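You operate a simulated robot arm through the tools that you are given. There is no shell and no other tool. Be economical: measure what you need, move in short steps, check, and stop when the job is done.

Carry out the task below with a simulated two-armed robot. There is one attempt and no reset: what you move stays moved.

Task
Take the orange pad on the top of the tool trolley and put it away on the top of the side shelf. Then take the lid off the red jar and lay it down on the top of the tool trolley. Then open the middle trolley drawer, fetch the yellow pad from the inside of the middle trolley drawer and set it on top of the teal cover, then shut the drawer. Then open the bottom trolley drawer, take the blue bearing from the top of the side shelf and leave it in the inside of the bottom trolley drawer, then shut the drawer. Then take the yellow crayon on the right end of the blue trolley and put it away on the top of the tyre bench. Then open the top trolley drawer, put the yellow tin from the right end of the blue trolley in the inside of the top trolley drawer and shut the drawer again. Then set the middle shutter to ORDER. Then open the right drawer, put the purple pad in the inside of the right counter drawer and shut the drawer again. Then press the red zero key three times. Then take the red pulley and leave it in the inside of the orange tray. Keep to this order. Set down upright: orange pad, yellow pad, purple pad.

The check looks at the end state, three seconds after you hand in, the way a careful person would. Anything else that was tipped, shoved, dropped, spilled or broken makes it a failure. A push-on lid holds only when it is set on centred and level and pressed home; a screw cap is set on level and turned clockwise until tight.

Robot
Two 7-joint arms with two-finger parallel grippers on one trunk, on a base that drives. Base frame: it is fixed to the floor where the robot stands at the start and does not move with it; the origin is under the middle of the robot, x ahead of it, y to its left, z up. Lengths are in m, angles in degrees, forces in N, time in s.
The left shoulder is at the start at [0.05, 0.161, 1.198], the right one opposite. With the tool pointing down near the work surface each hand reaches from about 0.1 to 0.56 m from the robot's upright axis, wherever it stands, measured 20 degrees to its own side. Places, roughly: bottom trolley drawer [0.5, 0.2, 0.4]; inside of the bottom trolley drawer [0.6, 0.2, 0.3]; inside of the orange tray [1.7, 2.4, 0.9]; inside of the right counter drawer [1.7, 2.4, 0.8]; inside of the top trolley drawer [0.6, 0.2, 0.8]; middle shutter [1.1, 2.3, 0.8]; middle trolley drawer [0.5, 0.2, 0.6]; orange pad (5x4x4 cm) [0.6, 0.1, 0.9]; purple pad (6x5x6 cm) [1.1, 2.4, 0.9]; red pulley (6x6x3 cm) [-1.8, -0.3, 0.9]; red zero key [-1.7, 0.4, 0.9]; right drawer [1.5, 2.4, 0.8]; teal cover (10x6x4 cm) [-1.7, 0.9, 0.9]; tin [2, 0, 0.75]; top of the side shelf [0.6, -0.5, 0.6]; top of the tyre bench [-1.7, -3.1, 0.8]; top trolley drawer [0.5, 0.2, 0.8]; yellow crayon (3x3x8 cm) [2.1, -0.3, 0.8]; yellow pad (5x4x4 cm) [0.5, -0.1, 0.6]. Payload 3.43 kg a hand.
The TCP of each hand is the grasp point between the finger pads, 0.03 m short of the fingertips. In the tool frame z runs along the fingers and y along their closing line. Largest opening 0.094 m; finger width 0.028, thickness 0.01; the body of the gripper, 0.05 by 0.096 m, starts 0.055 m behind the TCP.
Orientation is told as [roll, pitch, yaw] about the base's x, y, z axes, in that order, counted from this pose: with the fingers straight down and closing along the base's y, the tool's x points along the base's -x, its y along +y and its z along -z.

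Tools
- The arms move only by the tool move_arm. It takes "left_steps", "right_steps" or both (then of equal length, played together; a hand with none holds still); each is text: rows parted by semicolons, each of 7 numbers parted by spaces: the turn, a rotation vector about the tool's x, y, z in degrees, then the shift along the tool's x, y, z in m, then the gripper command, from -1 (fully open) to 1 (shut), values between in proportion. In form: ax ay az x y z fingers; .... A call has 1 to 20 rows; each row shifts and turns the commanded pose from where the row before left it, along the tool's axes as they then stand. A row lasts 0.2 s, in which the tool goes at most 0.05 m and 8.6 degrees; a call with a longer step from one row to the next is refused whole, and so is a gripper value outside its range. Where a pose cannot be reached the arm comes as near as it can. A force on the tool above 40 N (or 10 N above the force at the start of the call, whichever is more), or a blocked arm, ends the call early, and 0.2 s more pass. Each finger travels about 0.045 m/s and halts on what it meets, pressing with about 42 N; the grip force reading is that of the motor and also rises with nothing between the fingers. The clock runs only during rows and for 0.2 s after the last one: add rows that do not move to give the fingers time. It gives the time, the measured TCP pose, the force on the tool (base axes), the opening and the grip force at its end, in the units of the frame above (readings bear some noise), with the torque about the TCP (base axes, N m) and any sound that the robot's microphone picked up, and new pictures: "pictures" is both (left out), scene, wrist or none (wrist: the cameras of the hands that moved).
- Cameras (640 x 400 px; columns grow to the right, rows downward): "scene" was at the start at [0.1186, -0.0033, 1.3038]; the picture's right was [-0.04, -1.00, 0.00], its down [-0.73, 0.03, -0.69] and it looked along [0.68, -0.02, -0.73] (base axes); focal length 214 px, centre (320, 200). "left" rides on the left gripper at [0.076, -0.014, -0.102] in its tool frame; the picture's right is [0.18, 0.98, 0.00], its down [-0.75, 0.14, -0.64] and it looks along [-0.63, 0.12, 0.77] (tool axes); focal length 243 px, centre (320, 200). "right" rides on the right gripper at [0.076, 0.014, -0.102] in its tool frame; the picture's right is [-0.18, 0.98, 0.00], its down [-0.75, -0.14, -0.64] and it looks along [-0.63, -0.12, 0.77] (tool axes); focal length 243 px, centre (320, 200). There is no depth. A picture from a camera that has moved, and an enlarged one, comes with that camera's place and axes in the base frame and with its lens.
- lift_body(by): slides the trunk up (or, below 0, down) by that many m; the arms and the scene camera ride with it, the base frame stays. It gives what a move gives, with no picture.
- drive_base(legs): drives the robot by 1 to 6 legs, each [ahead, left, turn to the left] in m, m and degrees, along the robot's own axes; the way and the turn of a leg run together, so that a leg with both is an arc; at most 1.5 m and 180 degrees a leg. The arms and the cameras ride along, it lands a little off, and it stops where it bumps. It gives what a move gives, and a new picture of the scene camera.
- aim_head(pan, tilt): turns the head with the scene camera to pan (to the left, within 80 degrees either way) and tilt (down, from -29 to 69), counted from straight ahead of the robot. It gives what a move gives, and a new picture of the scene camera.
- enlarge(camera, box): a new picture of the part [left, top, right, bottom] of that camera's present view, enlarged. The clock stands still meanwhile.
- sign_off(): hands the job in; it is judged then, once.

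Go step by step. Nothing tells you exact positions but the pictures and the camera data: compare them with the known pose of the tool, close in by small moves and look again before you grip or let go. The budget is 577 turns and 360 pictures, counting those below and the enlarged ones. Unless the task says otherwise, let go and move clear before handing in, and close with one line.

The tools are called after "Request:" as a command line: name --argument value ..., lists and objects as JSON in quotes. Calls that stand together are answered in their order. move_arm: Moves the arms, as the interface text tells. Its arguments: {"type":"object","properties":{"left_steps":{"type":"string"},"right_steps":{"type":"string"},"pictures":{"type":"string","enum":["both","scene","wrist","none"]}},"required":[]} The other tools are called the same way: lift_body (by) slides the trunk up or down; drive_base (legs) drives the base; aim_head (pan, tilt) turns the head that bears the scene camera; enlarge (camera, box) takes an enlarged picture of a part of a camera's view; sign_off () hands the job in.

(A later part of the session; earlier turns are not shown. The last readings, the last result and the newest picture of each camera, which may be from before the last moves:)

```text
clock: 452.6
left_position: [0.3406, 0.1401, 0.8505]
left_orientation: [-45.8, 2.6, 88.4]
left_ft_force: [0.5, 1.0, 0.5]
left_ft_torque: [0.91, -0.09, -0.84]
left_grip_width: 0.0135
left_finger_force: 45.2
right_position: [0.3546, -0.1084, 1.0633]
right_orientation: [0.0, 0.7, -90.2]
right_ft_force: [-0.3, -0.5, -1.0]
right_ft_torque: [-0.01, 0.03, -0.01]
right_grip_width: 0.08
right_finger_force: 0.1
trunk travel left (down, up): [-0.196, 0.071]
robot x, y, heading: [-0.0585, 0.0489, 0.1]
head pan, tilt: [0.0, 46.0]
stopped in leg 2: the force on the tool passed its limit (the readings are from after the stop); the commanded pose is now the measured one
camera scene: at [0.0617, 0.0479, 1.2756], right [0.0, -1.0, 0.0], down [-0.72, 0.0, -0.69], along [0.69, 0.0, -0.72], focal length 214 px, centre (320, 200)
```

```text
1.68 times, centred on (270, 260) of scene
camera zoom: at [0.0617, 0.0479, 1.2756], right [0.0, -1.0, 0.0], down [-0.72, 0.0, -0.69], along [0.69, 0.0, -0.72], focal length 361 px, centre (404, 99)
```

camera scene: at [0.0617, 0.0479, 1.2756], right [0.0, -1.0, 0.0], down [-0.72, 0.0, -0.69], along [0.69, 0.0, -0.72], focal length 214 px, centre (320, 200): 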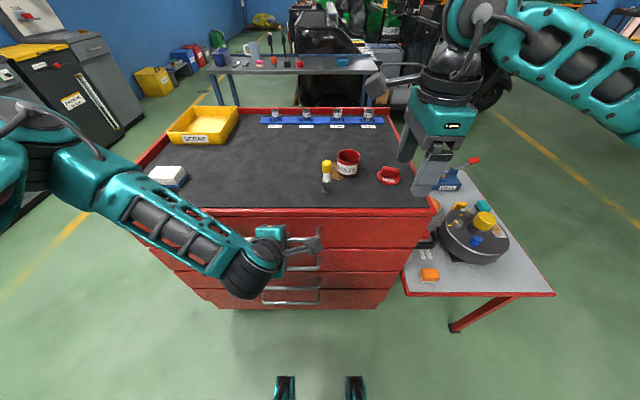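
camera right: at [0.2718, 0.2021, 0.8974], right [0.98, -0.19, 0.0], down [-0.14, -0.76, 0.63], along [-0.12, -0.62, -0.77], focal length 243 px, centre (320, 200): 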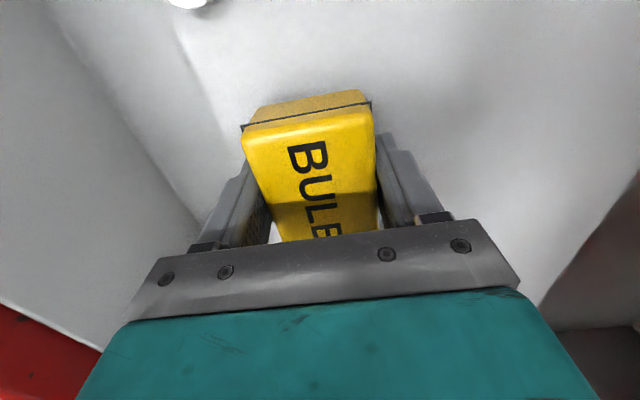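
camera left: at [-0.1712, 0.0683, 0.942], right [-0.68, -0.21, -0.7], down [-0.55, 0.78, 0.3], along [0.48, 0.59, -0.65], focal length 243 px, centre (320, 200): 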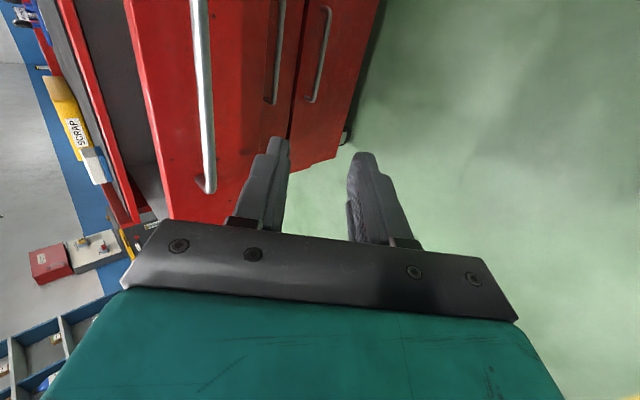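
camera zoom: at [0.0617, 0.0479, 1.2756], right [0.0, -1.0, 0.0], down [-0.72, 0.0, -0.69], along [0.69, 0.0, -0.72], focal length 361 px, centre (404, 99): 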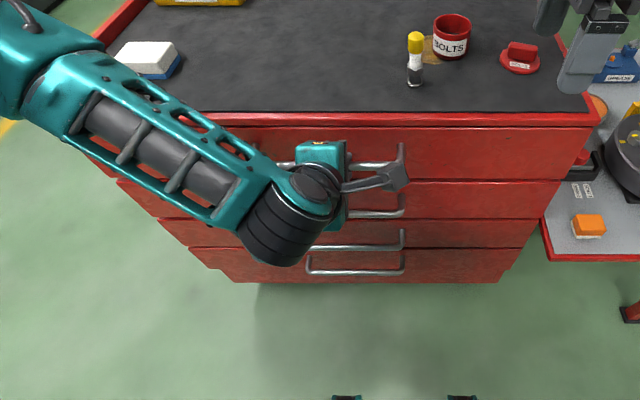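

The top drawer is shut. Release, back out, and head for the counter on the left wall.

Request:
move_arm --left_steps "0 0 0 0 0 0 0.2; 0 0 0 0 0 0 0.2; 0 0 0 0 0 0 0.2; 0 0 0 0 0 -0.03 0.2; 0 0 0 0 0 -0.04 0.2; 0 0 0 0 0 -0.04 0.2; 0 0 0 0 -0.028 -0.0255 -1; 0 0 0 0 -0.028 -0.0255 -1; 0 0 0 0 -0.028 -0.0255 -1" --pictures "none"

Request:
drive_base --legs '[[-0.35, 0, 0], [0, 1.25, 0], [0, 0, 90]]'

Request:
aim_head --pan -40 --tilt 25

```text
clock: 454.6
left_position: [0.2981, 0.1195, 1.0252]
left_orientation: [-45.8, 2.7, 88.7]
left_ft_force: [-0.1, 0.2, 0.2]
left_ft_torque: [-0.01, -0.02, -0.01]
left_grip_width: 0.0942
left_finger_force: 0.1
left hand out of reach, approached as far as the arm can: row 6, 7, 8, 9
right_position: [0.3533, -0.1084, 1.0631]
right_orientation: [-0.1, 0.6, -90.1]
right_ft_force: [-0.5, 0.1, -0.3]
right_ft_torque: [0.03, 0.02, -0.01]
right_grip_width: 0.0797
right_finger_force: 0.0
trunk travel left (down, up): [-0.196, 0.071]
robot x, y, heading: [-0.0593, 0.0465, 0.2]
head pan, tilt: [0.0, 46.0]
```

```text
clock: 466.5
left_position: [-0.4848, 1.6387, 1.0239]
left_orientation: [-45.7, 2.8, 179.0]
left_ft_force: [1.0, -0.7, -0.1]
left_ft_torque: [-0.02, -0.01, 0.0]
left_grip_width: 0.0939
left_finger_force: 0.1
right_position: [-0.2561, 1.694, 1.0644]
right_orientation: [-0.1, 0.5, 0.0]
right_ft_force: [0.0, 0.4, -0.7]
right_ft_torque: [-0.01, 0.02, 0.03]
right_grip_width: 0.0796
right_finger_force: 0.0
trunk travel left (down, up): [-0.196, 0.071]
robot x, y, heading: [-0.4107, 1.2808, 90.4]
head pan, tilt: [0.0, 46.0]
camera scene: at [-0.4124, 1.4018, 1.2758], right [1.0, 0.01, 0.0], down [0.01, -0.72, -0.69], along [-0.01, 0.69, -0.72], focal length 214 px, centre (320, 200)
```

scene: 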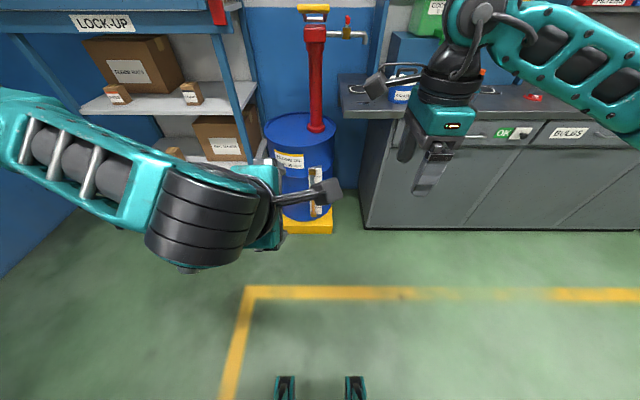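

```text
clock: 467.6
left_position: [-0.4842, 1.6378, 1.0239]
left_orientation: [-45.8, 2.7, 179.0]
left_ft_force: [0.6, -0.4, -0.5]
left_ft_torque: [-0.02, 0.0, 0.0]
left_grip_width: 0.094
left_finger_force: 0.1
right_position: [-0.2554, 1.6953, 1.0628]
right_orientation: [-0.2, 0.6, 0.0]
right_ft_force: [-0.2, 0.3, -0.4]
right_ft_torque: [0.01, -0.02, -0.04]
right_grip_width: 0.0801
right_finger_force: 0.1
trunk travel left (down, up): [-0.196, 0.071]
robot x, y, heading: [-0.411, 1.2816, 90.5]
head pan, tilt: [-40.0, 25.0]
camera scene: at [-0.3531, 1.3924, 1.3078], right [0.77, -0.64, 0.0], down [-0.27, -0.33, -0.91], along [0.58, 0.7, -0.42], focal length 214 px, centre (320, 200)
```

scene: 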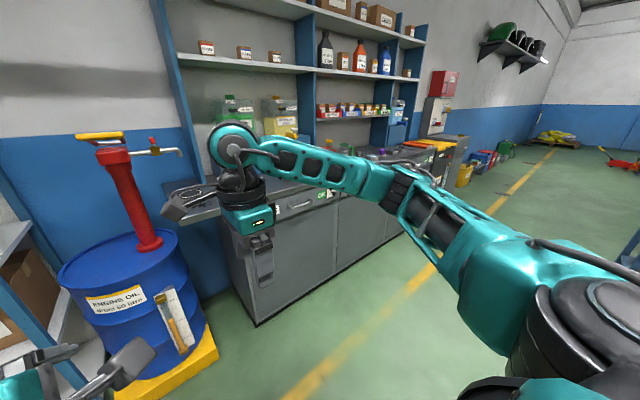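

Request:
drive_base --legs '[[0, -1.3, 0]]'

Request:
aim_head --pan 0 --tilt 30

```text
clock: 474.1
left_position: [0.8111, 1.6439, 1.0242]
left_orientation: [-45.6, 2.8, 178.6]
left_ft_force: [-0.4, 0.3, -0.2]
left_ft_torque: [0.05, 0.01, 0.01]
left_grip_width: 0.094
left_finger_force: 0.1
right_position: [1.0413, 1.6984, 1.0631]
right_orientation: [-0.2, 0.6, -0.3]
right_ft_force: [-0.7, 0.3, 0.1]
right_ft_torque: [0.0, 0.01, 0.0]
right_grip_width: 0.08
right_finger_force: 0.1
trunk travel left (down, up): [-0.196, 0.071]
robot x, y, heading: [0.8817, 1.2885, 90.0]
head pan, tilt: [-40.0, 25.0]
camera scene: at [0.9414, 1.3972, 1.3078], right [0.77, -0.64, 0.0], down [-0.27, -0.32, -0.91], along [0.58, 0.69, -0.42], focal length 214 px, centre (320, 200)
```

scene: 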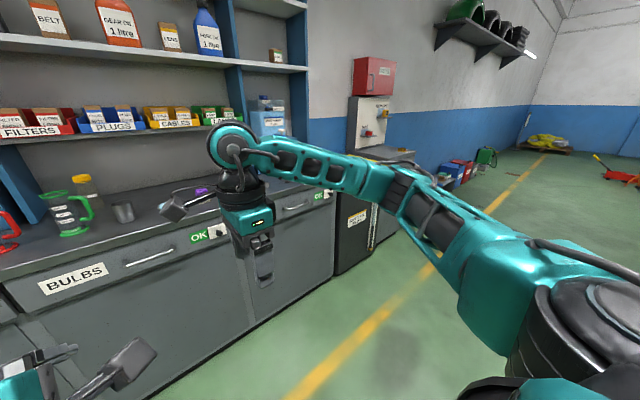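

```text
clock: 475.1
left_position: [0.8123, 1.6429, 1.0244]
left_orientation: [-45.7, 2.9, 178.5]
left_ft_force: [-0.1, 0.8, 0.2]
left_ft_torque: [0.01, 0.02, 0.0]
left_grip_width: 0.0941
left_finger_force: 0.0
right_position: [1.0411, 1.6987, 1.0638]
right_orientation: [-0.2, 0.6, -0.4]
right_ft_force: [-0.1, 0.5, 0.4]
right_ft_torque: [0.0, -0.04, 0.02]
right_grip_width: 0.0798
right_finger_force: 0.1
trunk travel left (down, up): [-0.196, 0.071]
robot x, y, heading: [0.8838, 1.2839, 90.2]
head pan, tilt: [0.0, 30.0]
camera scene: at [0.8821, 1.417, 1.2999], right [1.0, 0.0, 0.0], down [0.0, -0.5, -0.87], along [0.0, 0.87, -0.5], focal length 214 px, centre (320, 200)
```

scene: 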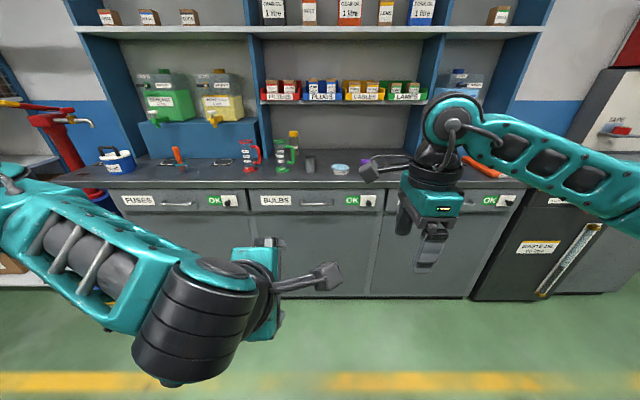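

Request:
enlarge --camera "scene" --box '[240, 180, 400, 260]'

Request:
enlarge --camera "scene" --box '[320, 185, 390, 225]'

```text
4.00 times, centred on (320, 220) of scene
camera zoom: at [0.8821, 1.417, 1.2999], right [1.0, 0.0, 0.0], down [0.0, -0.5, -0.87], along [0.0, 0.87, -0.5], focal length 858 px, centre (320, 120)
```

zoom: 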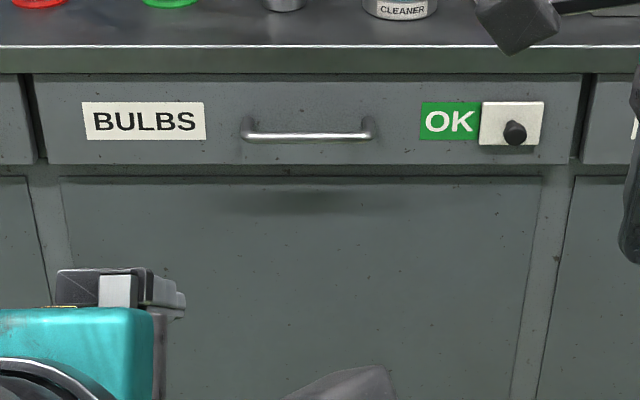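

```text
9.14 times, centred on (355, 205) of scene
camera zoom: at [0.8821, 1.417, 1.2999], right [1.0, 0.0, 0.0], down [0.0, -0.5, -0.87], along [0.0, 0.87, -0.5], focal length 1961 px, centre (0, 154)
```

zoom: 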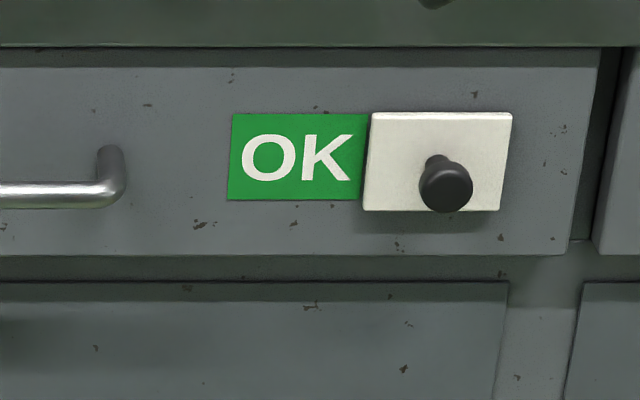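

The shutters are white plates with a knob, now showing OK; the middle one must slide left (~7.5 cm). I'll use the left hand's closed fingertips on the right side of the knob. First I set the arms and approach.

Request:
move_arm --left_steps "0 0 0 0 0.0285 0.0277 1; 0 0 0 0 0.0285 0.0277 1; 0 0 0 0 0.0285 0.0277 1; 0 0 0 0 0.0285 0.0277 1; 0 0 0 0 0.0285 0.0277 1; 0 0 0 0 0.0285 0.0277 1; 0 0 0 0 0 0 1" --right_steps "0 0 0 0 -0.03 -0.01 -1; 0 0 0 0 -0.03 -0.01 -1; 0 0 0 -0.01 -0.03 -0.01 -1; 0 0 0 -0.01 -0.03 -0.01 -1; 0 0 0 0 0 0 -1; 0 0 0 0 0 0 -1; 0 0 0 0 0 0 -1" --pictures "none"

Request:
drive_base --legs '[[0, -0.33, 0], [0.42, 0, 0]]'

Request:
enlarge --camera "left" --box '[0, 0, 640, 400]'

```text
clock: 476.7
left_position: [0.8236, 1.642, 0.7858]
left_orientation: [-45.7, 2.8, 178.5]
left_ft_force: [0.5, -0.1, -0.1]
left_ft_torque: [0.01, 0.02, 0.0]
left_grip_width: 0.0
left_finger_force: 33.0
right_position: [1.0617, 1.5777, 1.1039]
right_orientation: [-0.1, 0.6, -0.4]
right_ft_force: [-0.1, -0.4, 0.0]
right_ft_torque: [-0.01, -0.04, 0.01]
right_grip_width: 0.0939
right_finger_force: 0.1
trunk travel left (down, up): [-0.196, 0.071]
robot x, y, heading: [0.8816, 1.2858, 90.3]
head pan, tilt: [0.0, 30.0]
```

```text
clock: 481.1
left_position: [1.1544, 2.0654, 0.7863]
left_orientation: [-45.7, 2.8, 178.5]
left_ft_force: [-0.1, 0.1, -0.3]
left_ft_torque: [0.01, 0.02, -0.02]
left_grip_width: 0.0002
left_finger_force: 33.4
right_position: [1.3918, 2.0023, 1.1034]
right_orientation: [-0.1, 0.6, -0.5]
right_ft_force: [-0.3, -0.1, -0.7]
right_ft_torque: [-0.01, 0.02, -0.01]
right_grip_width: 0.0939
right_finger_force: 0.0
trunk travel left (down, up): [-0.196, 0.071]
robot x, y, heading: [1.2162, 1.7134, 90.0]
head pan, tilt: [0.0, 30.0]
camera scene: at [1.2135, 1.8398, 1.2998], right [1.0, 0.0, 0.0], down [0.0, -0.5, -0.87], along [0.0, 0.87, -0.5], focal length 214 px, centre (320, 200)
```

scene: 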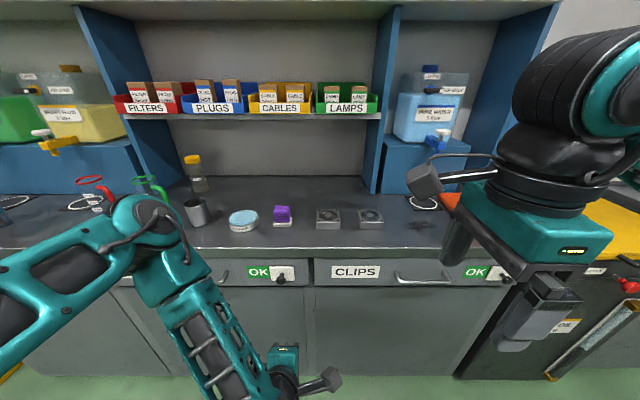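

```text
1.00 times, centred on (320, 200) of left
camera zoom: at [1.2258, 2.0007, 0.8717], right [0.2, -0.69, -0.69], down [-0.78, -0.54, 0.31], along [-0.59, 0.48, -0.65], focal length 243 px, centre (320, 200)
```

zoom: 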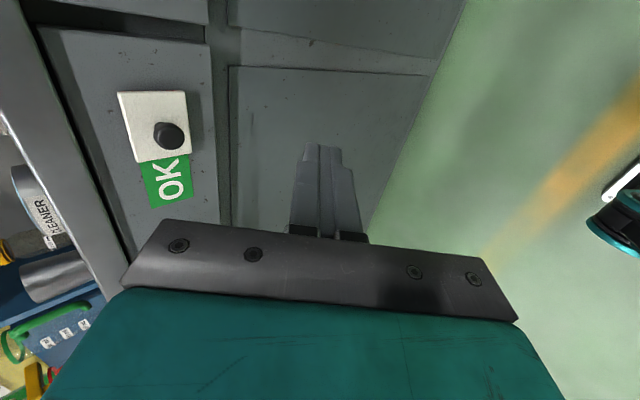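

The knob tip is at about (1.103, 2.26, 0.796). I raise by 2.4 cm and drive in so the closed fingertips are just right of it.

Request:
lift_body --by 0.024

Request:
drive_base --legs '[[0.175, 0, 0]]'

Request:
enlarge --camera "left" --box '[0, 0, 640, 400]'

```text
clock: 481.8
left_position: [1.1554, 2.0657, 0.8109]
left_orientation: [-45.7, 2.9, 178.5]
left_ft_force: [-0.8, -0.3, 0.1]
left_ft_torque: [-0.01, 0.01, -0.02]
left_grip_width: 0.0
left_finger_force: 32.7
right_position: [1.3928, 2.0012, 1.1282]
right_orientation: [-0.1, 0.6, -0.4]
right_ft_force: [0.0, 0.0, -0.5]
right_ft_torque: [-0.01, 0.03, 0.01]
right_grip_width: 0.0939
right_finger_force: 0.1
trunk travel left (down, up): [-0.22, 0.047]
robot x, y, heading: [1.2151, 1.7063, 90.0]
head pan, tilt: [0.0, 30.0]
```

```text
clock: 483.3
left_position: [1.1536, 2.2404, 0.8102]
left_orientation: [-45.6, 2.8, 178.5]
left_ft_force: [1.0, 0.9, -0.8]
left_ft_torque: [0.0, 0.0, 0.0]
left_grip_width: 0.0003
left_finger_force: 32.8
right_position: [1.3918, 2.1777, 1.1268]
right_orientation: [-0.3, 0.6, -0.4]
right_ft_force: [0.1, -0.3, -0.3]
right_ft_torque: [-0.01, -0.01, -0.01]
right_grip_width: 0.0937
right_finger_force: 0.0
trunk travel left (down, up): [-0.22, 0.047]
robot x, y, heading: [1.2154, 1.8836, 89.8]
head pan, tilt: [0.0, 30.0]
camera scene: at [1.2134, 2.0149, 1.3238], right [1.0, 0.0, 0.0], down [0.0, -0.5, -0.87], along [0.0, 0.87, -0.5], focal length 214 px, centre (320, 200)
```

scene: 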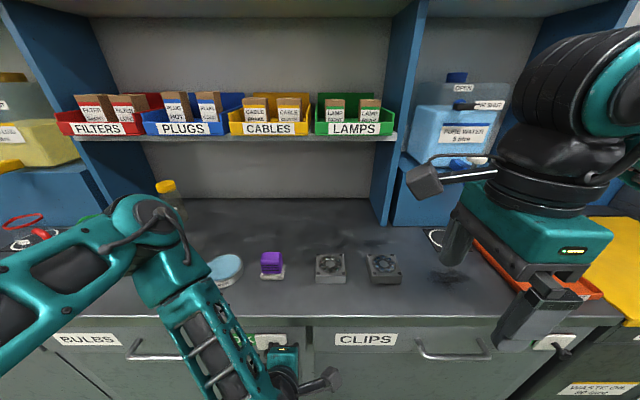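

```text
1.00 times, centred on (320, 200) of left
camera zoom: at [1.2255, 2.1756, 0.8956], right [0.2, -0.69, -0.69], down [-0.78, -0.54, 0.31], along [-0.59, 0.48, -0.65], focal length 243 px, centre (320, 200)
```

zoom: 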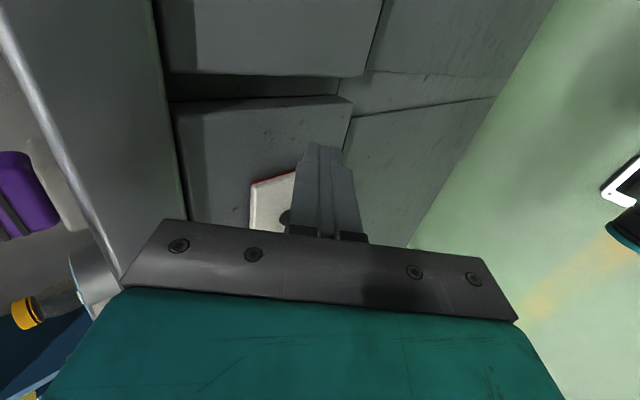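

Fingers are just right of the knob. Push left.

Request:
move_arm --left_steps "0 0 0 -0.012 0 0 1; 0 0 0 -0.012 0 0 1; 0 0 0 -0.012 0 0 1; 0 0 0 -0.012 0 0 1; 0 0 0 -0.012 0 0 1; 0 0 0 0 0 0 1" --pictures "both"

```text
clock: 484.7
left_position: [1.1283, 2.2452, 0.8279]
left_orientation: [-45.2, 2.7, 178.8]
left_ft_force: [0.0, -8.5, -6.9]
left_ft_torque: [-0.34, -0.08, 0.08]
left_grip_width: 0.0
left_finger_force: 33.1
left hand out of reach, approached as far as the arm can: row 2, 3, 4, 5
right_position: [1.3914, 2.1759, 1.1272]
right_orientation: [-0.1, 0.5, -0.4]
right_ft_force: [-0.1, -0.4, 0.4]
right_ft_torque: [-0.01, -0.02, 0.0]
right_grip_width: 0.0941
right_finger_force: 0.1
trunk travel left (down, up): [-0.22, 0.047]
robot x, y, heading: [1.2135, 1.881, 90.2]
head pan, tilt: [0.0, 30.0]
camera scene: at [1.2133, 2.0138, 1.3238], right [1.0, 0.0, 0.0], down [0.0, -0.5, -0.87], along [0.0, 0.87, -0.5], focal length 214 px, centre (320, 200)
camera left: at [1.2007, 2.1809, 0.913], right [0.2, -0.7, -0.69], down [-0.78, -0.54, 0.32], along [-0.59, 0.47, -0.65], focal length 243 px, centre (320, 200)
```

scene: 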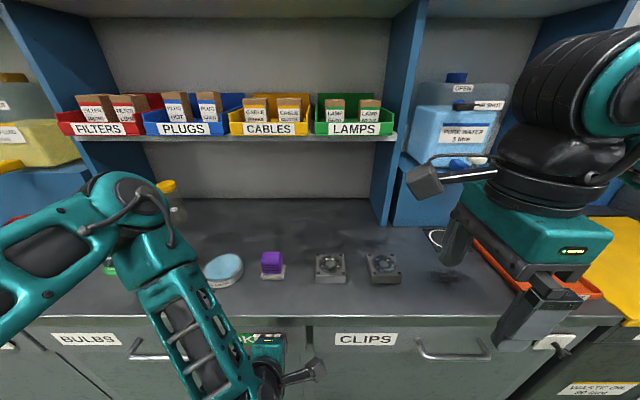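
left: 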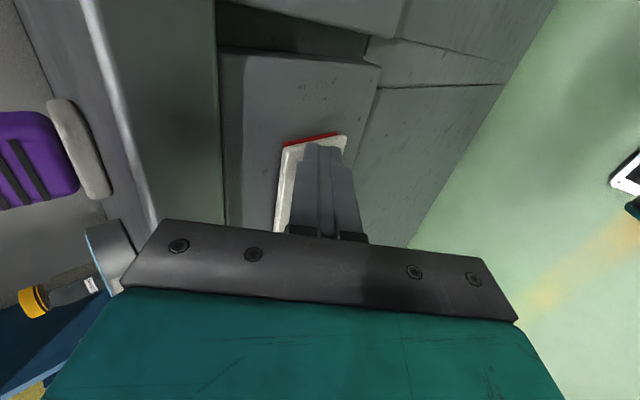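

The arm is at a limit and rose; I bring it back down and push by strafing the base instead.

Request:
move_arm --left_steps "0 0 0 0 0.011 0.011 1; 0 0 0 0 0 0 1" --pictures "none"

Request:
drive_base --legs '[[0, 0.03, 0]]'

Request:
enlarge --camera "left" --box '[0, 0, 640, 400]'

```text
clock: 485.3
left_position: [1.1363, 2.2453, 0.8174]
left_orientation: [-45.6, 2.6, 178.8]
left_ft_force: [-9.5, -23.2, 21.6]
left_ft_torque: [0.3, 0.31, 0.47]
left_grip_width: 0.0002
left_finger_force: 32.6
left hand out of reach, approached as far as the arm can: row 1
right_position: [1.3925, 2.1731, 1.1292]
right_orientation: [0.1, 0.5, -0.3]
right_ft_force: [0.7, 0.4, 0.4]
right_ft_torque: [0.02, 0.04, 0.01]
right_grip_width: 0.094
right_finger_force: 0.1
trunk travel left (down, up): [-0.22, 0.047]
robot x, y, heading: [1.2186, 1.8859, 90.2]
head pan, tilt: [0.0, 30.0]
```

```text
clock: 486.1
left_position: [1.1069, 2.2452, 0.8171]
left_orientation: [-45.4, 2.7, 178.7]
left_ft_force: [0.7, -19.8, 11.0]
left_ft_torque: [-0.01, 0.04, 0.16]
left_grip_width: 0.0002
left_finger_force: 32.9
right_position: [1.3613, 2.1744, 1.1284]
right_orientation: [0.0, 0.6, -0.5]
right_ft_force: [-0.2, 0.4, 0.1]
right_ft_torque: [0.02, -0.03, 0.02]
right_grip_width: 0.0941
right_finger_force: 0.1
trunk travel left (down, up): [-0.22, 0.047]
robot x, y, heading: [1.1842, 1.8835, 89.9]
head pan, tilt: [0.0, 30.0]
camera scene: at [1.1828, 2.0116, 1.3241], right [1.0, 0.0, 0.0], down [0.0, -0.5, -0.87], along [0.0, 0.87, -0.5], focal length 214 px, centre (320, 200)
```

scene: 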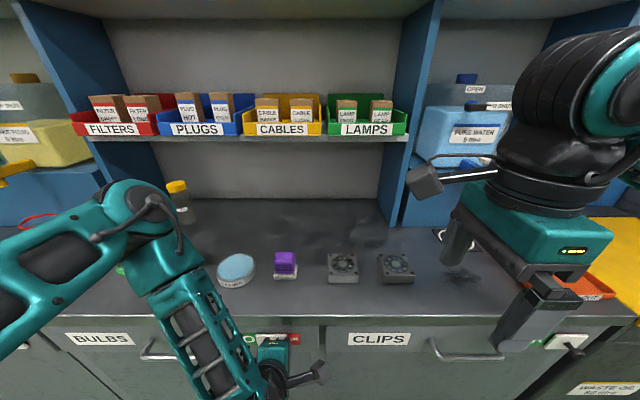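

```text
1.00 times, centred on (320, 200) of left
camera zoom: at [1.1777, 2.1808, 0.9023], right [0.2, -0.69, -0.69], down [-0.78, -0.54, 0.31], along [-0.59, 0.48, -0.65], focal length 243 px, centre (320, 200)
```

zoom: 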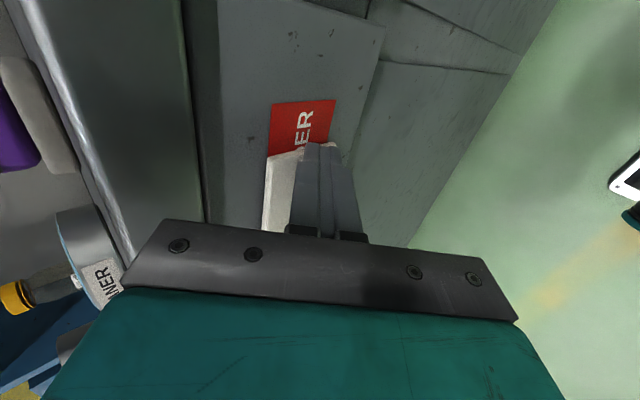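

It is sliding and ORDER is being revealed. Continue.

Request:
drive_base --legs '[[-0.005, 0.03, 0]]'

Request:
drive_base --legs '[[0, 0.02, 0]]'

Request:
enlarge --camera "left" --box '[0, 0, 640, 400]'

```text
clock: 487.0
left_position: [1.0761, 2.241, 0.8169]
left_orientation: [-45.5, 2.7, 178.8]
left_ft_force: [-0.5, -0.6, -0.3]
left_ft_torque: [0.0, 0.0, 0.01]
left_grip_width: 0.0
left_finger_force: 32.5
right_position: [1.3324, 2.1704, 1.1271]
right_orientation: [-0.1, 0.5, -0.4]
right_ft_force: [0.3, -0.8, -0.2]
right_ft_torque: [0.02, -0.04, -0.02]
right_grip_width: 0.0939
right_finger_force: 0.0
trunk travel left (down, up): [-0.22, 0.047]
robot x, y, heading: [1.1566, 1.875, 90.0]
head pan, tilt: [0.0, 30.0]
camera scene: at [1.1526, 2.009, 1.3239], right [1.0, 0.0, 0.0], down [0.0, -0.5, -0.87], along [0.0, 0.87, -0.5], focal length 214 px, centre (320, 200)
```

scene: 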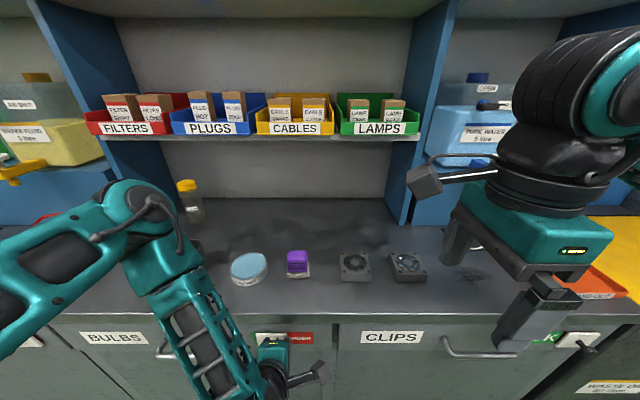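

```text
clock: 487.8
left_position: [1.0592, 2.2416, 0.8167]
left_orientation: [-45.2, 2.7, 178.6]
left_ft_force: [17.2, -0.1, 0.1]
left_ft_torque: [-0.06, -0.23, -0.19]
left_grip_width: 0.0
left_finger_force: 32.8
right_position: [1.3138, 2.1707, 1.1277]
right_orientation: [-0.1, 0.5, -0.4]
right_ft_force: [-0.2, -0.2, -0.9]
right_ft_torque: [0.0, -0.03, 0.01]
right_grip_width: 0.0942
right_finger_force: 0.1
trunk travel left (down, up): [-0.22, 0.047]
robot x, y, heading: [1.1356, 1.8787, 90.0]
head pan, tilt: [0.0, 30.0]
camera scene: at [1.1347, 2.0091, 1.3239], right [1.0, 0.0, 0.0], down [0.0, -0.5, -0.87], along [0.0, 0.87, -0.5], focal length 214 px, centre (320, 200)
```

scene: 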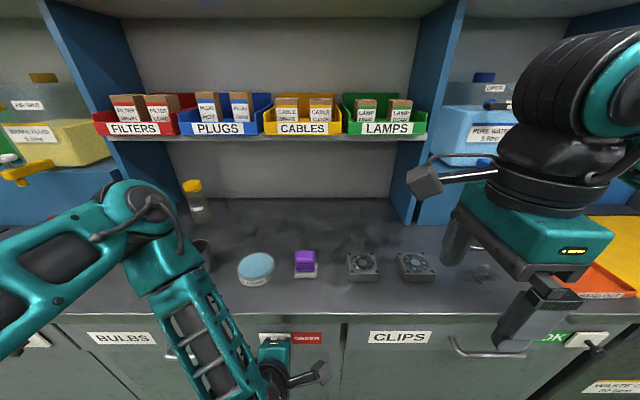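

```text
1.00 times, centred on (320, 200) of left
camera zoom: at [1.13, 2.1766, 0.9023], right [0.2, -0.7, -0.69], down [-0.78, -0.53, 0.31], along [-0.59, 0.48, -0.65], focal length 243 px, centre (320, 200)
```

zoom: 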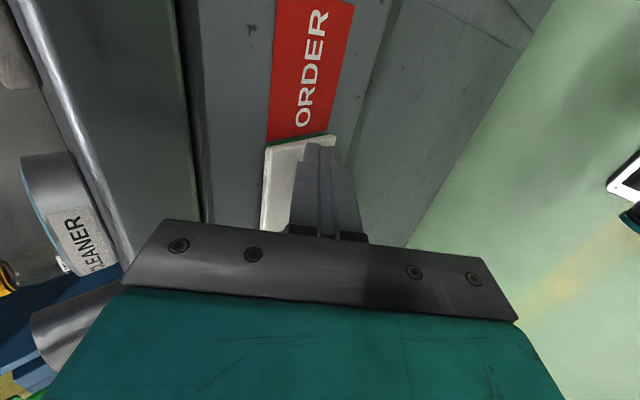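

Request:
drive_base --legs '[[0, 0.01, 0]]'

Request:
enlarge --camera "left" --box '[220, 80, 380, 240]'

```text
clock: 488.7
left_position: [1.0589, 2.2391, 0.8182]
left_orientation: [-45.1, 4.2, 177.2]
left_ft_force: [1.9, 0.6, 0.2]
left_ft_torque: [0.0, -0.04, -0.01]
left_grip_width: 0.0003
left_finger_force: 33.3
right_position: [1.3014, 2.17, 1.1284]
right_orientation: [0.1, 0.6, -0.5]
right_ft_force: [0.2, 0.3, -0.4]
right_ft_torque: [0.07, 0.04, 0.01]
right_grip_width: 0.0941
right_finger_force: 0.0
trunk travel left (down, up): [-0.22, 0.047]
robot x, y, heading: [1.1268, 1.8807, 89.8]
head pan, tilt: [0.0, 30.0]
stopped in leg 1: the force on the tool passed its limit (the readings are from after the stop); the commanded pose is now the measured one
camera scene: at [1.1238, 2.0092, 1.3239], right [1.0, 0.0, 0.0], down [0.0, -0.5, -0.87], along [0.0, 0.87, -0.5], focal length 214 px, centre (320, 200)
```

scene: 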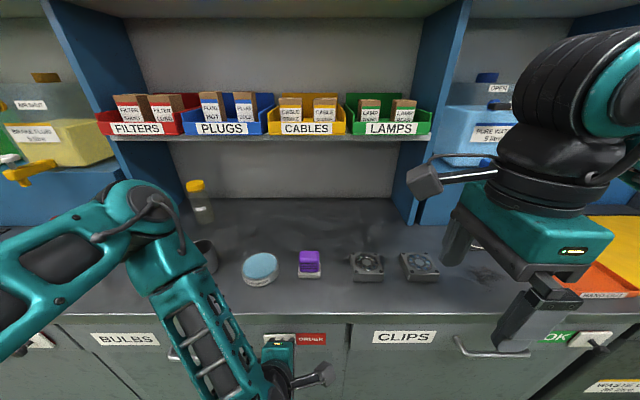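

```text
2.50 times, centred on (300, 160) of left
camera zoom: at [1.1265, 2.1735, 0.9058], right [0.2, -0.7, -0.68], down [-0.8, -0.52, 0.3], along [-0.56, 0.49, -0.67], focal length 606 px, centre (370, 300)
```

zoom: 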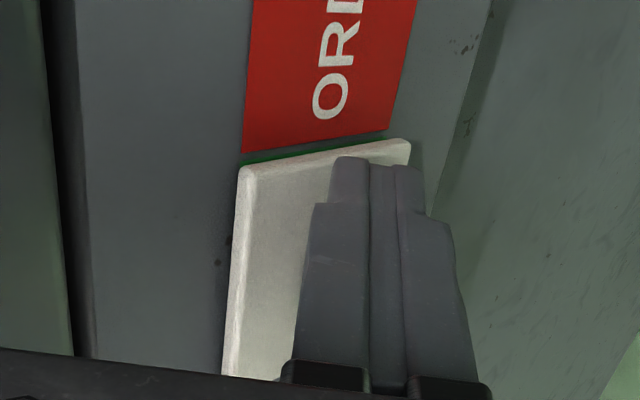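

The shutter is at its end stop, showing ORDER. I back off and look at the right drawer.

Request:
drive_base --legs '[[0, -0.03, 0], [-0.3, 0, 0]]'

Request:
enlarge --camera "scene" --box '[200, 180, 480, 320]'

```text
clock: 491.2
left_position: [1.0873, 1.9435, 0.8181]
left_orientation: [-45.1, 4.1, 177.4]
left_ft_force: [0.0, 0.6, -0.2]
left_ft_torque: [0.03, 0.02, 0.0]
left_grip_width: 0.0
left_finger_force: 33.5
right_position: [1.3322, 1.8749, 1.1272]
right_orientation: [-0.1, 0.6, -0.3]
right_ft_force: [0.5, -0.4, 0.3]
right_ft_torque: [0.02, 0.0, 0.01]
right_grip_width: 0.0938
right_finger_force: 0.2
trunk travel left (down, up): [-0.22, 0.047]
robot x, y, heading: [1.1534, 1.5832, 90.1]
head pan, tilt: [0.0, 30.0]
camera scene: at [1.1533, 1.7132, 1.324], right [1.0, 0.0, 0.0], down [0.0, -0.5, -0.87], along [0.0, 0.87, -0.5], focal length 214 px, centre (320, 200)
```

scene: 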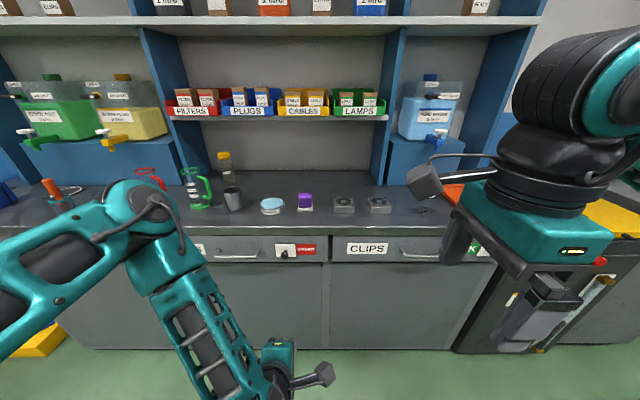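

```text
2.29 times, centred on (340, 250) of scene
camera zoom: at [1.1533, 1.7132, 1.324], right [1.0, 0.0, 0.0], down [0.0, -0.5, -0.87], along [0.0, 0.87, -0.5], focal length 490 px, centre (274, 86)
```

zoom: 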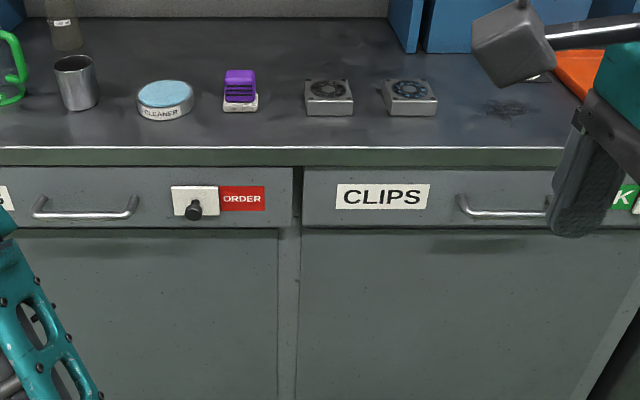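

Request:
drive_base --legs '[[0, -0.41, 0], [0.2, 0, 0]]'

Request:
move_arm --left_steps "0 0 0 0 0 0 0.2; 0 0 0 0 0 0 0.2; 0 0 0 0 0 0 0.2" --pictures "wrist"

```text
clock: 494.9
left_position: [1.4991, 2.1458, 0.8172]
left_orientation: [-45.0, 4.1, 177.3]
left_ft_force: [0.5, 0.5, 0.0]
left_ft_torque: [-0.02, 0.01, -0.01]
left_grip_width: 0.0
left_finger_force: 32.6
right_position: [1.7432, 2.0774, 1.1262]
right_orientation: [-0.2, 0.7, -0.3]
right_ft_force: [-0.1, 1.1, -0.6]
right_ft_torque: [0.03, -0.03, -0.02]
right_grip_width: 0.094
right_finger_force: 0.0
trunk travel left (down, up): [-0.22, 0.047]
robot x, y, heading: [1.5696, 1.7862, 90.2]
head pan, tilt: [0.0, 30.0]
camera scene: at [1.5644, 1.9162, 1.3238], right [1.0, 0.0, 0.0], down [0.0, -0.5, -0.87], along [0.0, 0.87, -0.5], focal length 214 px, centre (320, 200)
```

scene: 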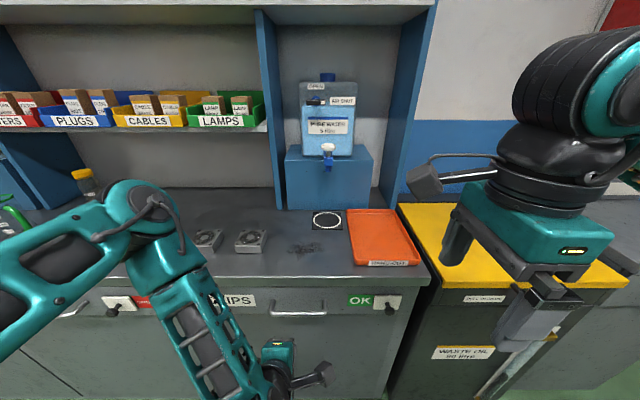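

```text
clock: 495.7
left_position: [1.4997, 2.1458, 0.8173]
left_orientation: [-45.0, 4.2, 177.3]
left_ft_force: [-0.4, 0.3, 0.1]
left_ft_torque: [0.01, 0.01, 0.0]
left_grip_width: 0.0375
left_finger_force: 0.0
right_position: [1.743, 2.077, 1.1284]
right_orientation: [-0.2, 0.7, -0.4]
right_ft_force: [-0.2, 0.0, 0.1]
right_ft_torque: [0.01, -0.02, 0.01]
right_grip_width: 0.0938
right_finger_force: 0.2
trunk travel left (down, up): [-0.22, 0.047]
robot x, y, heading: [1.5644, 1.7852, 90.1]
head pan, tilt: [0.0, 30.0]
camera left: at [1.5665, 2.0799, 0.9055], right [0.2, -0.7, -0.68], down [-0.8, -0.52, 0.3], along [-0.56, 0.49, -0.67], focal length 243 px, centre (320, 200)
```

left: 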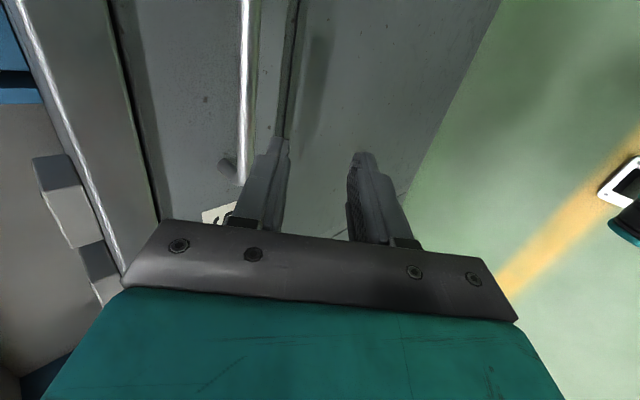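

Request:
drive_base --legs '[[0.09, 0, 0]]'

Request:
enlarge --camera "left" --box '[160, 50, 480, 250]'

```text
clock: 496.8
left_position: [1.4989, 2.2354, 0.8178]
left_orientation: [-45.1, 4.1, 177.3]
left_ft_force: [-0.3, -0.2, 0.0]
left_ft_torque: [-0.03, 0.02, 0.01]
left_grip_width: 0.0375
left_finger_force: 0.1
right_position: [1.7425, 2.1659, 1.1282]
right_orientation: [-0.2, 0.6, -0.5]
right_ft_force: [-0.4, 0.0, -0.2]
right_ft_torque: [0.01, -0.03, -0.02]
right_grip_width: 0.094
right_finger_force: 0.0
trunk travel left (down, up): [-0.22, 0.047]
robot x, y, heading: [1.5712, 1.8734, 89.9]
head pan, tilt: [0.0, 30.0]
camera scene: at [1.5644, 2.0058, 1.3237], right [1.0, 0.0, 0.0], down [0.0, -0.5, -0.87], along [0.0, 0.87, -0.5], focal length 214 px, centre (320, 200)
```

scene: 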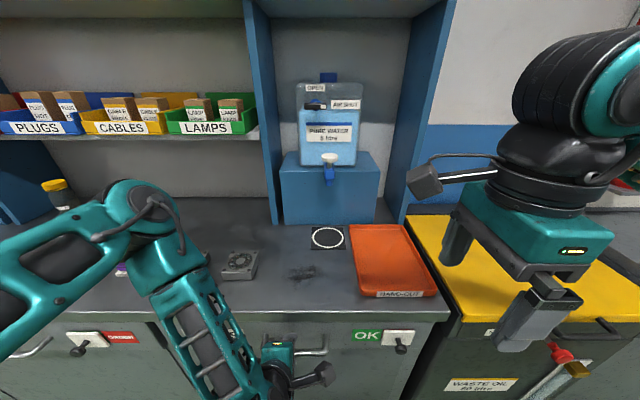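

```text
2.00 times, centred on (320, 150) of left
camera zoom: at [1.5665, 2.1699, 0.9052], right [0.2, -0.7, -0.68], down [-0.8, -0.52, 0.3], along [-0.56, 0.49, -0.67], focal length 485 px, centre (320, 300)
```

zoom: 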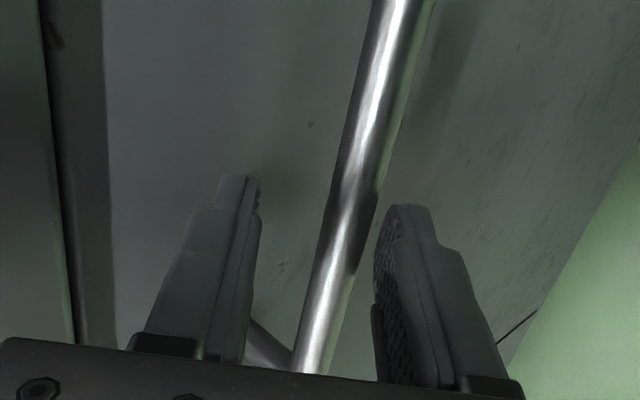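

Request:
move_arm --left_steps "0 0 0 0 0 0 0.5; 0 0 0 0 0 0 1; 0 0 0 0 0 0 1; 0 0 0 0 0 0 1; 0 0 0 0 0 0 1" --pictures "none"

Request:
drive_base --legs '[[-0.1, 0, 0], [-0.14, 0, 0]]'

```text
clock: 498.0
left_position: [1.4993, 2.2301, 0.8146]
left_orientation: [-44.1, 4.1, 177.1]
left_ft_force: [3.2, -16.8, -32.9]
left_ft_torque: [-0.61, 1.06, -0.43]
left_grip_width: 0.0138
left_finger_force: 45.2
right_position: [1.7443, 2.1671, 1.1276]
right_orientation: [-0.2, 0.6, -0.4]
right_ft_force: [0.3, 0.4, -1.1]
right_ft_torque: [0.02, -0.03, 0.0]
right_grip_width: 0.094
right_finger_force: 0.0
trunk travel left (down, up): [-0.22, 0.047]
robot x, y, heading: [1.566, 1.8773, 90.1]
head pan, tilt: [0.0, 30.0]
```

```text
clock: 499.1
left_position: [1.5008, 2.1736, 0.8138]
left_orientation: [-44.2, 3.9, 177.1]
left_ft_force: [1.4, -1.1, -6.9]
left_ft_torque: [-0.36, 0.5, -0.26]
left_grip_width: 0.0137
left_finger_force: 45.5
right_position: [1.7437, 2.1077, 1.1271]
right_orientation: [-0.2, 0.7, -0.3]
right_ft_force: [-0.1, 0.1, -0.2]
right_ft_torque: [0.04, 0.02, -0.01]
right_grip_width: 0.094
right_finger_force: 0.1
trunk travel left (down, up): [-0.22, 0.047]
robot x, y, heading: [1.5716, 1.8154, 89.9]
head pan, tilt: [0.0, 30.0]
stopped in leg 1: the force on the tool passed its limit (the readings are from after the stop); the commanded pose is now the measured one
camera scene: at [1.5646, 1.946, 1.3243], right [1.0, 0.0, 0.0], down [0.0, -0.5, -0.87], along [0.0, 0.87, -0.5], focal length 214 px, centre (320, 200)
```

scene: 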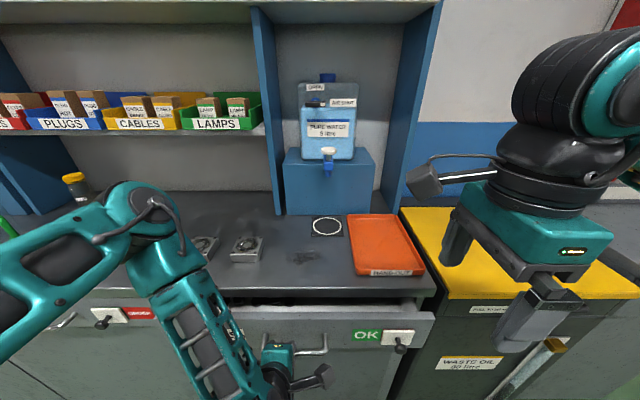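

Request:
drive_base --legs '[[-0.18, 0, 0]]'

```text
clock: 500.6
left_position: [1.5, 1.996, 0.8153]
left_orientation: [-44.3, 4.2, 177.2]
left_ft_force: [2.3, 1.1, -15.6]
left_ft_torque: [-0.24, 0.54, -0.66]
left_grip_width: 0.0136
left_finger_force: 44.8
right_position: [1.7436, 1.9288, 1.1265]
right_orientation: [-0.2, 0.6, -0.3]
right_ft_force: [-0.3, 0.9, -0.2]
right_ft_torque: [0.0, 0.04, 0.02]
right_grip_width: 0.0941
right_finger_force: 0.1
trunk travel left (down, up): [-0.22, 0.047]
robot x, y, heading: [1.563, 1.6406, 90.0]
head pan, tilt: [0.0, 30.0]
camera scene: at [1.5645, 1.7683, 1.3237], right [1.0, 0.0, 0.0], down [0.0, -0.5, -0.87], along [0.0, 0.87, -0.5], focal length 214 px, centre (320, 200)
```

scene: 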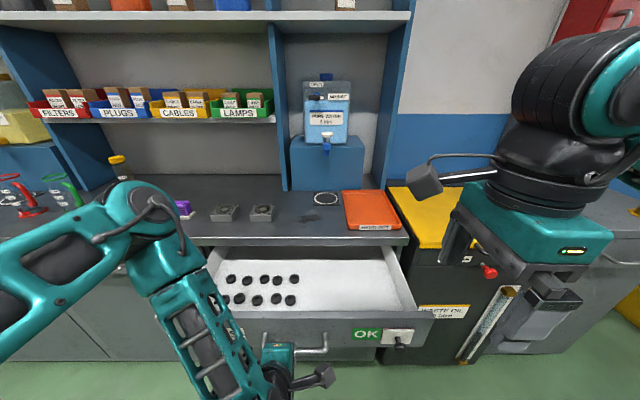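

The drawer is open, with clips on its left and free space on its right. Release and raise the left hand, then go for the purple pad.

Request:
move_arm --left_steps "0 0 0 0 0 0 0.2; 0 0 0 0 0 0 0.2; 0 0 0 0 0 0 0.2; 0 0 0 0 0 -0.03 0.2; 0 0 0 0 0 -0.04 0.2; 0 0 0 0 0 -0.04 0.2; 0 0 0 -0.02 -0.028 -0.0255 -1; 0 0 0 -0.02 -0.028 -0.0255 -1; 0 0 0 -0.02 -0.028 -0.0255 -1; 0 0 0 -0.02 -0.028 -0.0255 -1" --pictures "none"

Request:
drive_base --legs '[[-0.1, 0, 0], [0, 0.62, 0], [0.25, 0, 0]]'

```text
clock: 502.8
left_position: [1.4597, 2.0041, 0.985]
left_orientation: [-44.4, 4.1, 177.1]
left_ft_force: [0.1, 0.0, -0.1]
left_ft_torque: [0.02, 0.01, -0.01]
left_grip_width: 0.0941
left_finger_force: 0.0
left hand out of reach, approached as far as the arm can: row 7, 8, 9, 10
right_position: [1.7432, 1.9289, 1.1279]
right_orientation: [-0.1, 0.6, -0.4]
right_ft_force: [-0.2, 0.5, 0.5]
right_ft_torque: [-0.01, 0.0, -0.01]
right_grip_width: 0.0939
right_finger_force: 0.0
trunk travel left (down, up): [-0.22, 0.047]
robot x, y, heading: [1.5684, 1.6375, 89.8]
head pan, tilt: [0.0, 30.0]
```

```text
clock: 508.4
left_position: [0.8468, 2.1523, 0.983]
left_orientation: [-44.3, 4.1, 177.2]
left_ft_force: [-0.3, -0.8, -0.1]
left_ft_torque: [-0.01, 0.01, 0.01]
left_grip_width: 0.0943
left_finger_force: 0.0
right_position: [1.1314, 2.0777, 1.1268]
right_orientation: [-0.2, 0.6, -0.4]
right_ft_force: [-0.4, 0.0, -0.5]
right_ft_torque: [-0.03, 0.02, 0.0]
right_grip_width: 0.0939
right_finger_force: 0.1
trunk travel left (down, up): [-0.22, 0.047]
robot x, y, heading: [0.9507, 1.787, 89.8]
head pan, tilt: [0.0, 30.0]
camera scene: at [0.9523, 1.9159, 1.3238], right [1.0, 0.0, 0.0], down [0.0, -0.5, -0.87], along [0.0, 0.87, -0.5], focal length 214 px, centre (320, 200)
```

scene: 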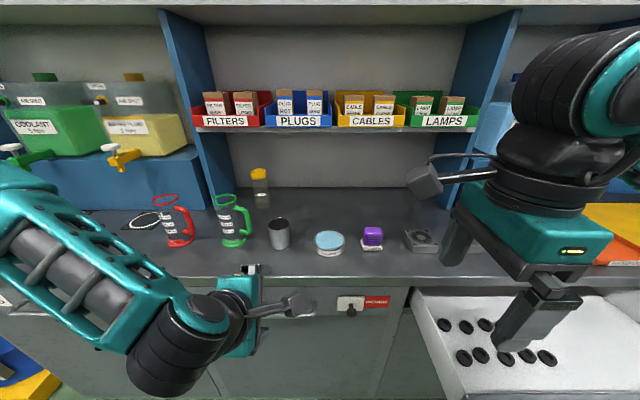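

Request:
drive_base --legs '[[0.05, 0, 0.2]]'

Request:
move_arm --right_steps "0 0 0 0.006 0.046 0 -1; 0 0 0 0.006 0.046 0 -1; 0 0 0 0.006 0.046 0 -1; 0 0 0 0.006 0.046 0 -1; 0 0 0 0.006 0.046 0 -1; 0 0 0 0 0 0 -1" --pictures "both"

```text
clock: 509.3
left_position: [0.8459, 2.2026, 0.9827]
left_orientation: [-44.3, 4.2, 177.4]
left_ft_force: [-0.1, 0.4, 0.1]
left_ft_torque: [0.0, 0.0, -0.02]
left_grip_width: 0.094
left_finger_force: 0.0
right_position: [1.1306, 2.1288, 1.1261]
right_orientation: [-0.3, 0.6, -0.2]
right_ft_force: [0.9, 0.1, 0.0]
right_ft_torque: [-0.01, -0.01, -0.05]
right_grip_width: 0.0939
right_finger_force: 0.1
trunk travel left (down, up): [-0.22, 0.047]
robot x, y, heading: [0.9512, 1.8352, 90.1]
head pan, tilt: [0.0, 30.0]
camera scene: at [0.9518, 1.966, 1.3237], right [1.0, 0.0, 0.0], down [0.0, -0.5, -0.87], along [0.0, 0.87, -0.5], focal length 214 px, centre (320, 200)
```

scene: 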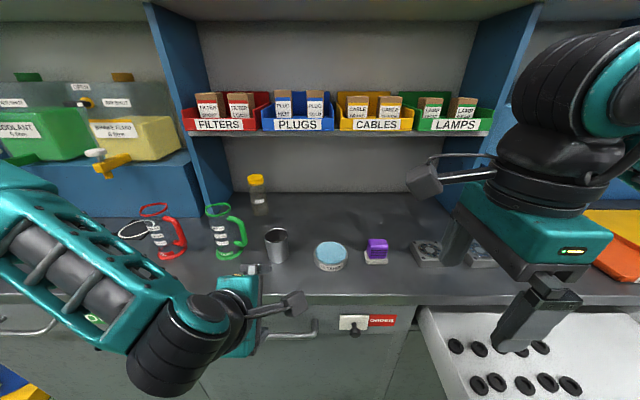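

```text
clock: 510.7
left_position: [0.8465, 2.2007, 0.9839]
left_orientation: [-44.5, 4.1, 177.4]
left_ft_force: [-0.2, -0.5, -0.6]
left_ft_torque: [0.02, 0.0, 0.02]
left_grip_width: 0.0943
left_finger_force: 0.1
right_position: [1.1016, 2.3582, 1.1254]
right_orientation: [-0.3, 0.6, -0.1]
right_ft_force: [-0.7, -0.2, 0.0]
right_ft_torque: [0.01, 0.0, -0.01]
right_grip_width: 0.0939
right_finger_force: 0.2
trunk travel left (down, up): [-0.22, 0.047]
robot x, y, heading: [0.9528, 1.8379, 90.5]
head pan, tilt: [0.0, 30.0]
camera scene: at [0.952, 1.9648, 1.3239], right [1.0, 0.0, 0.0], down [0.0, -0.5, -0.87], along [0.0, 0.87, -0.5], focal length 214 px, centre (320, 200)
camera right: at [1.0252, 2.3727, 1.23], right [0.19, 0.98, 0.0], down [0.76, -0.14, 0.63], along [0.62, -0.12, -0.77], focal length 243 px, centre (320, 200)
```

scene: 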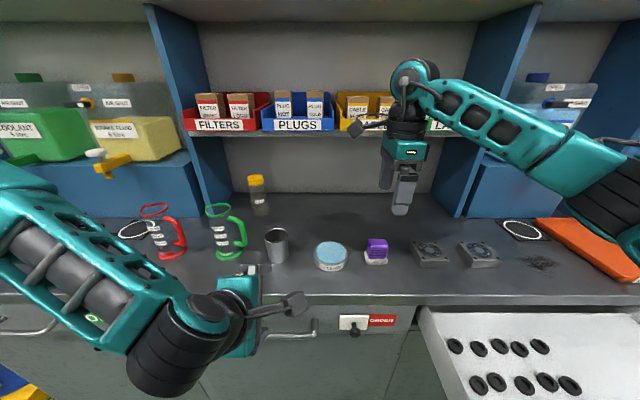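
right: 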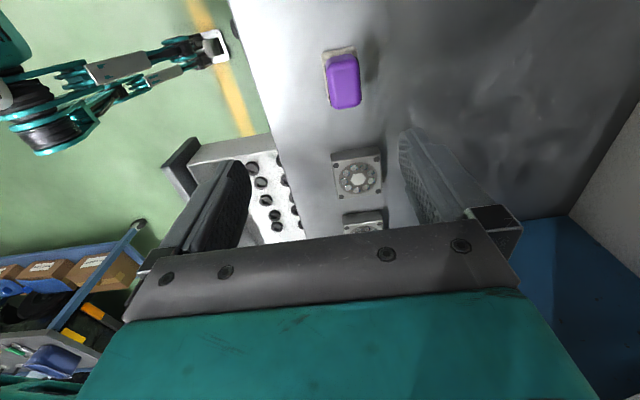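

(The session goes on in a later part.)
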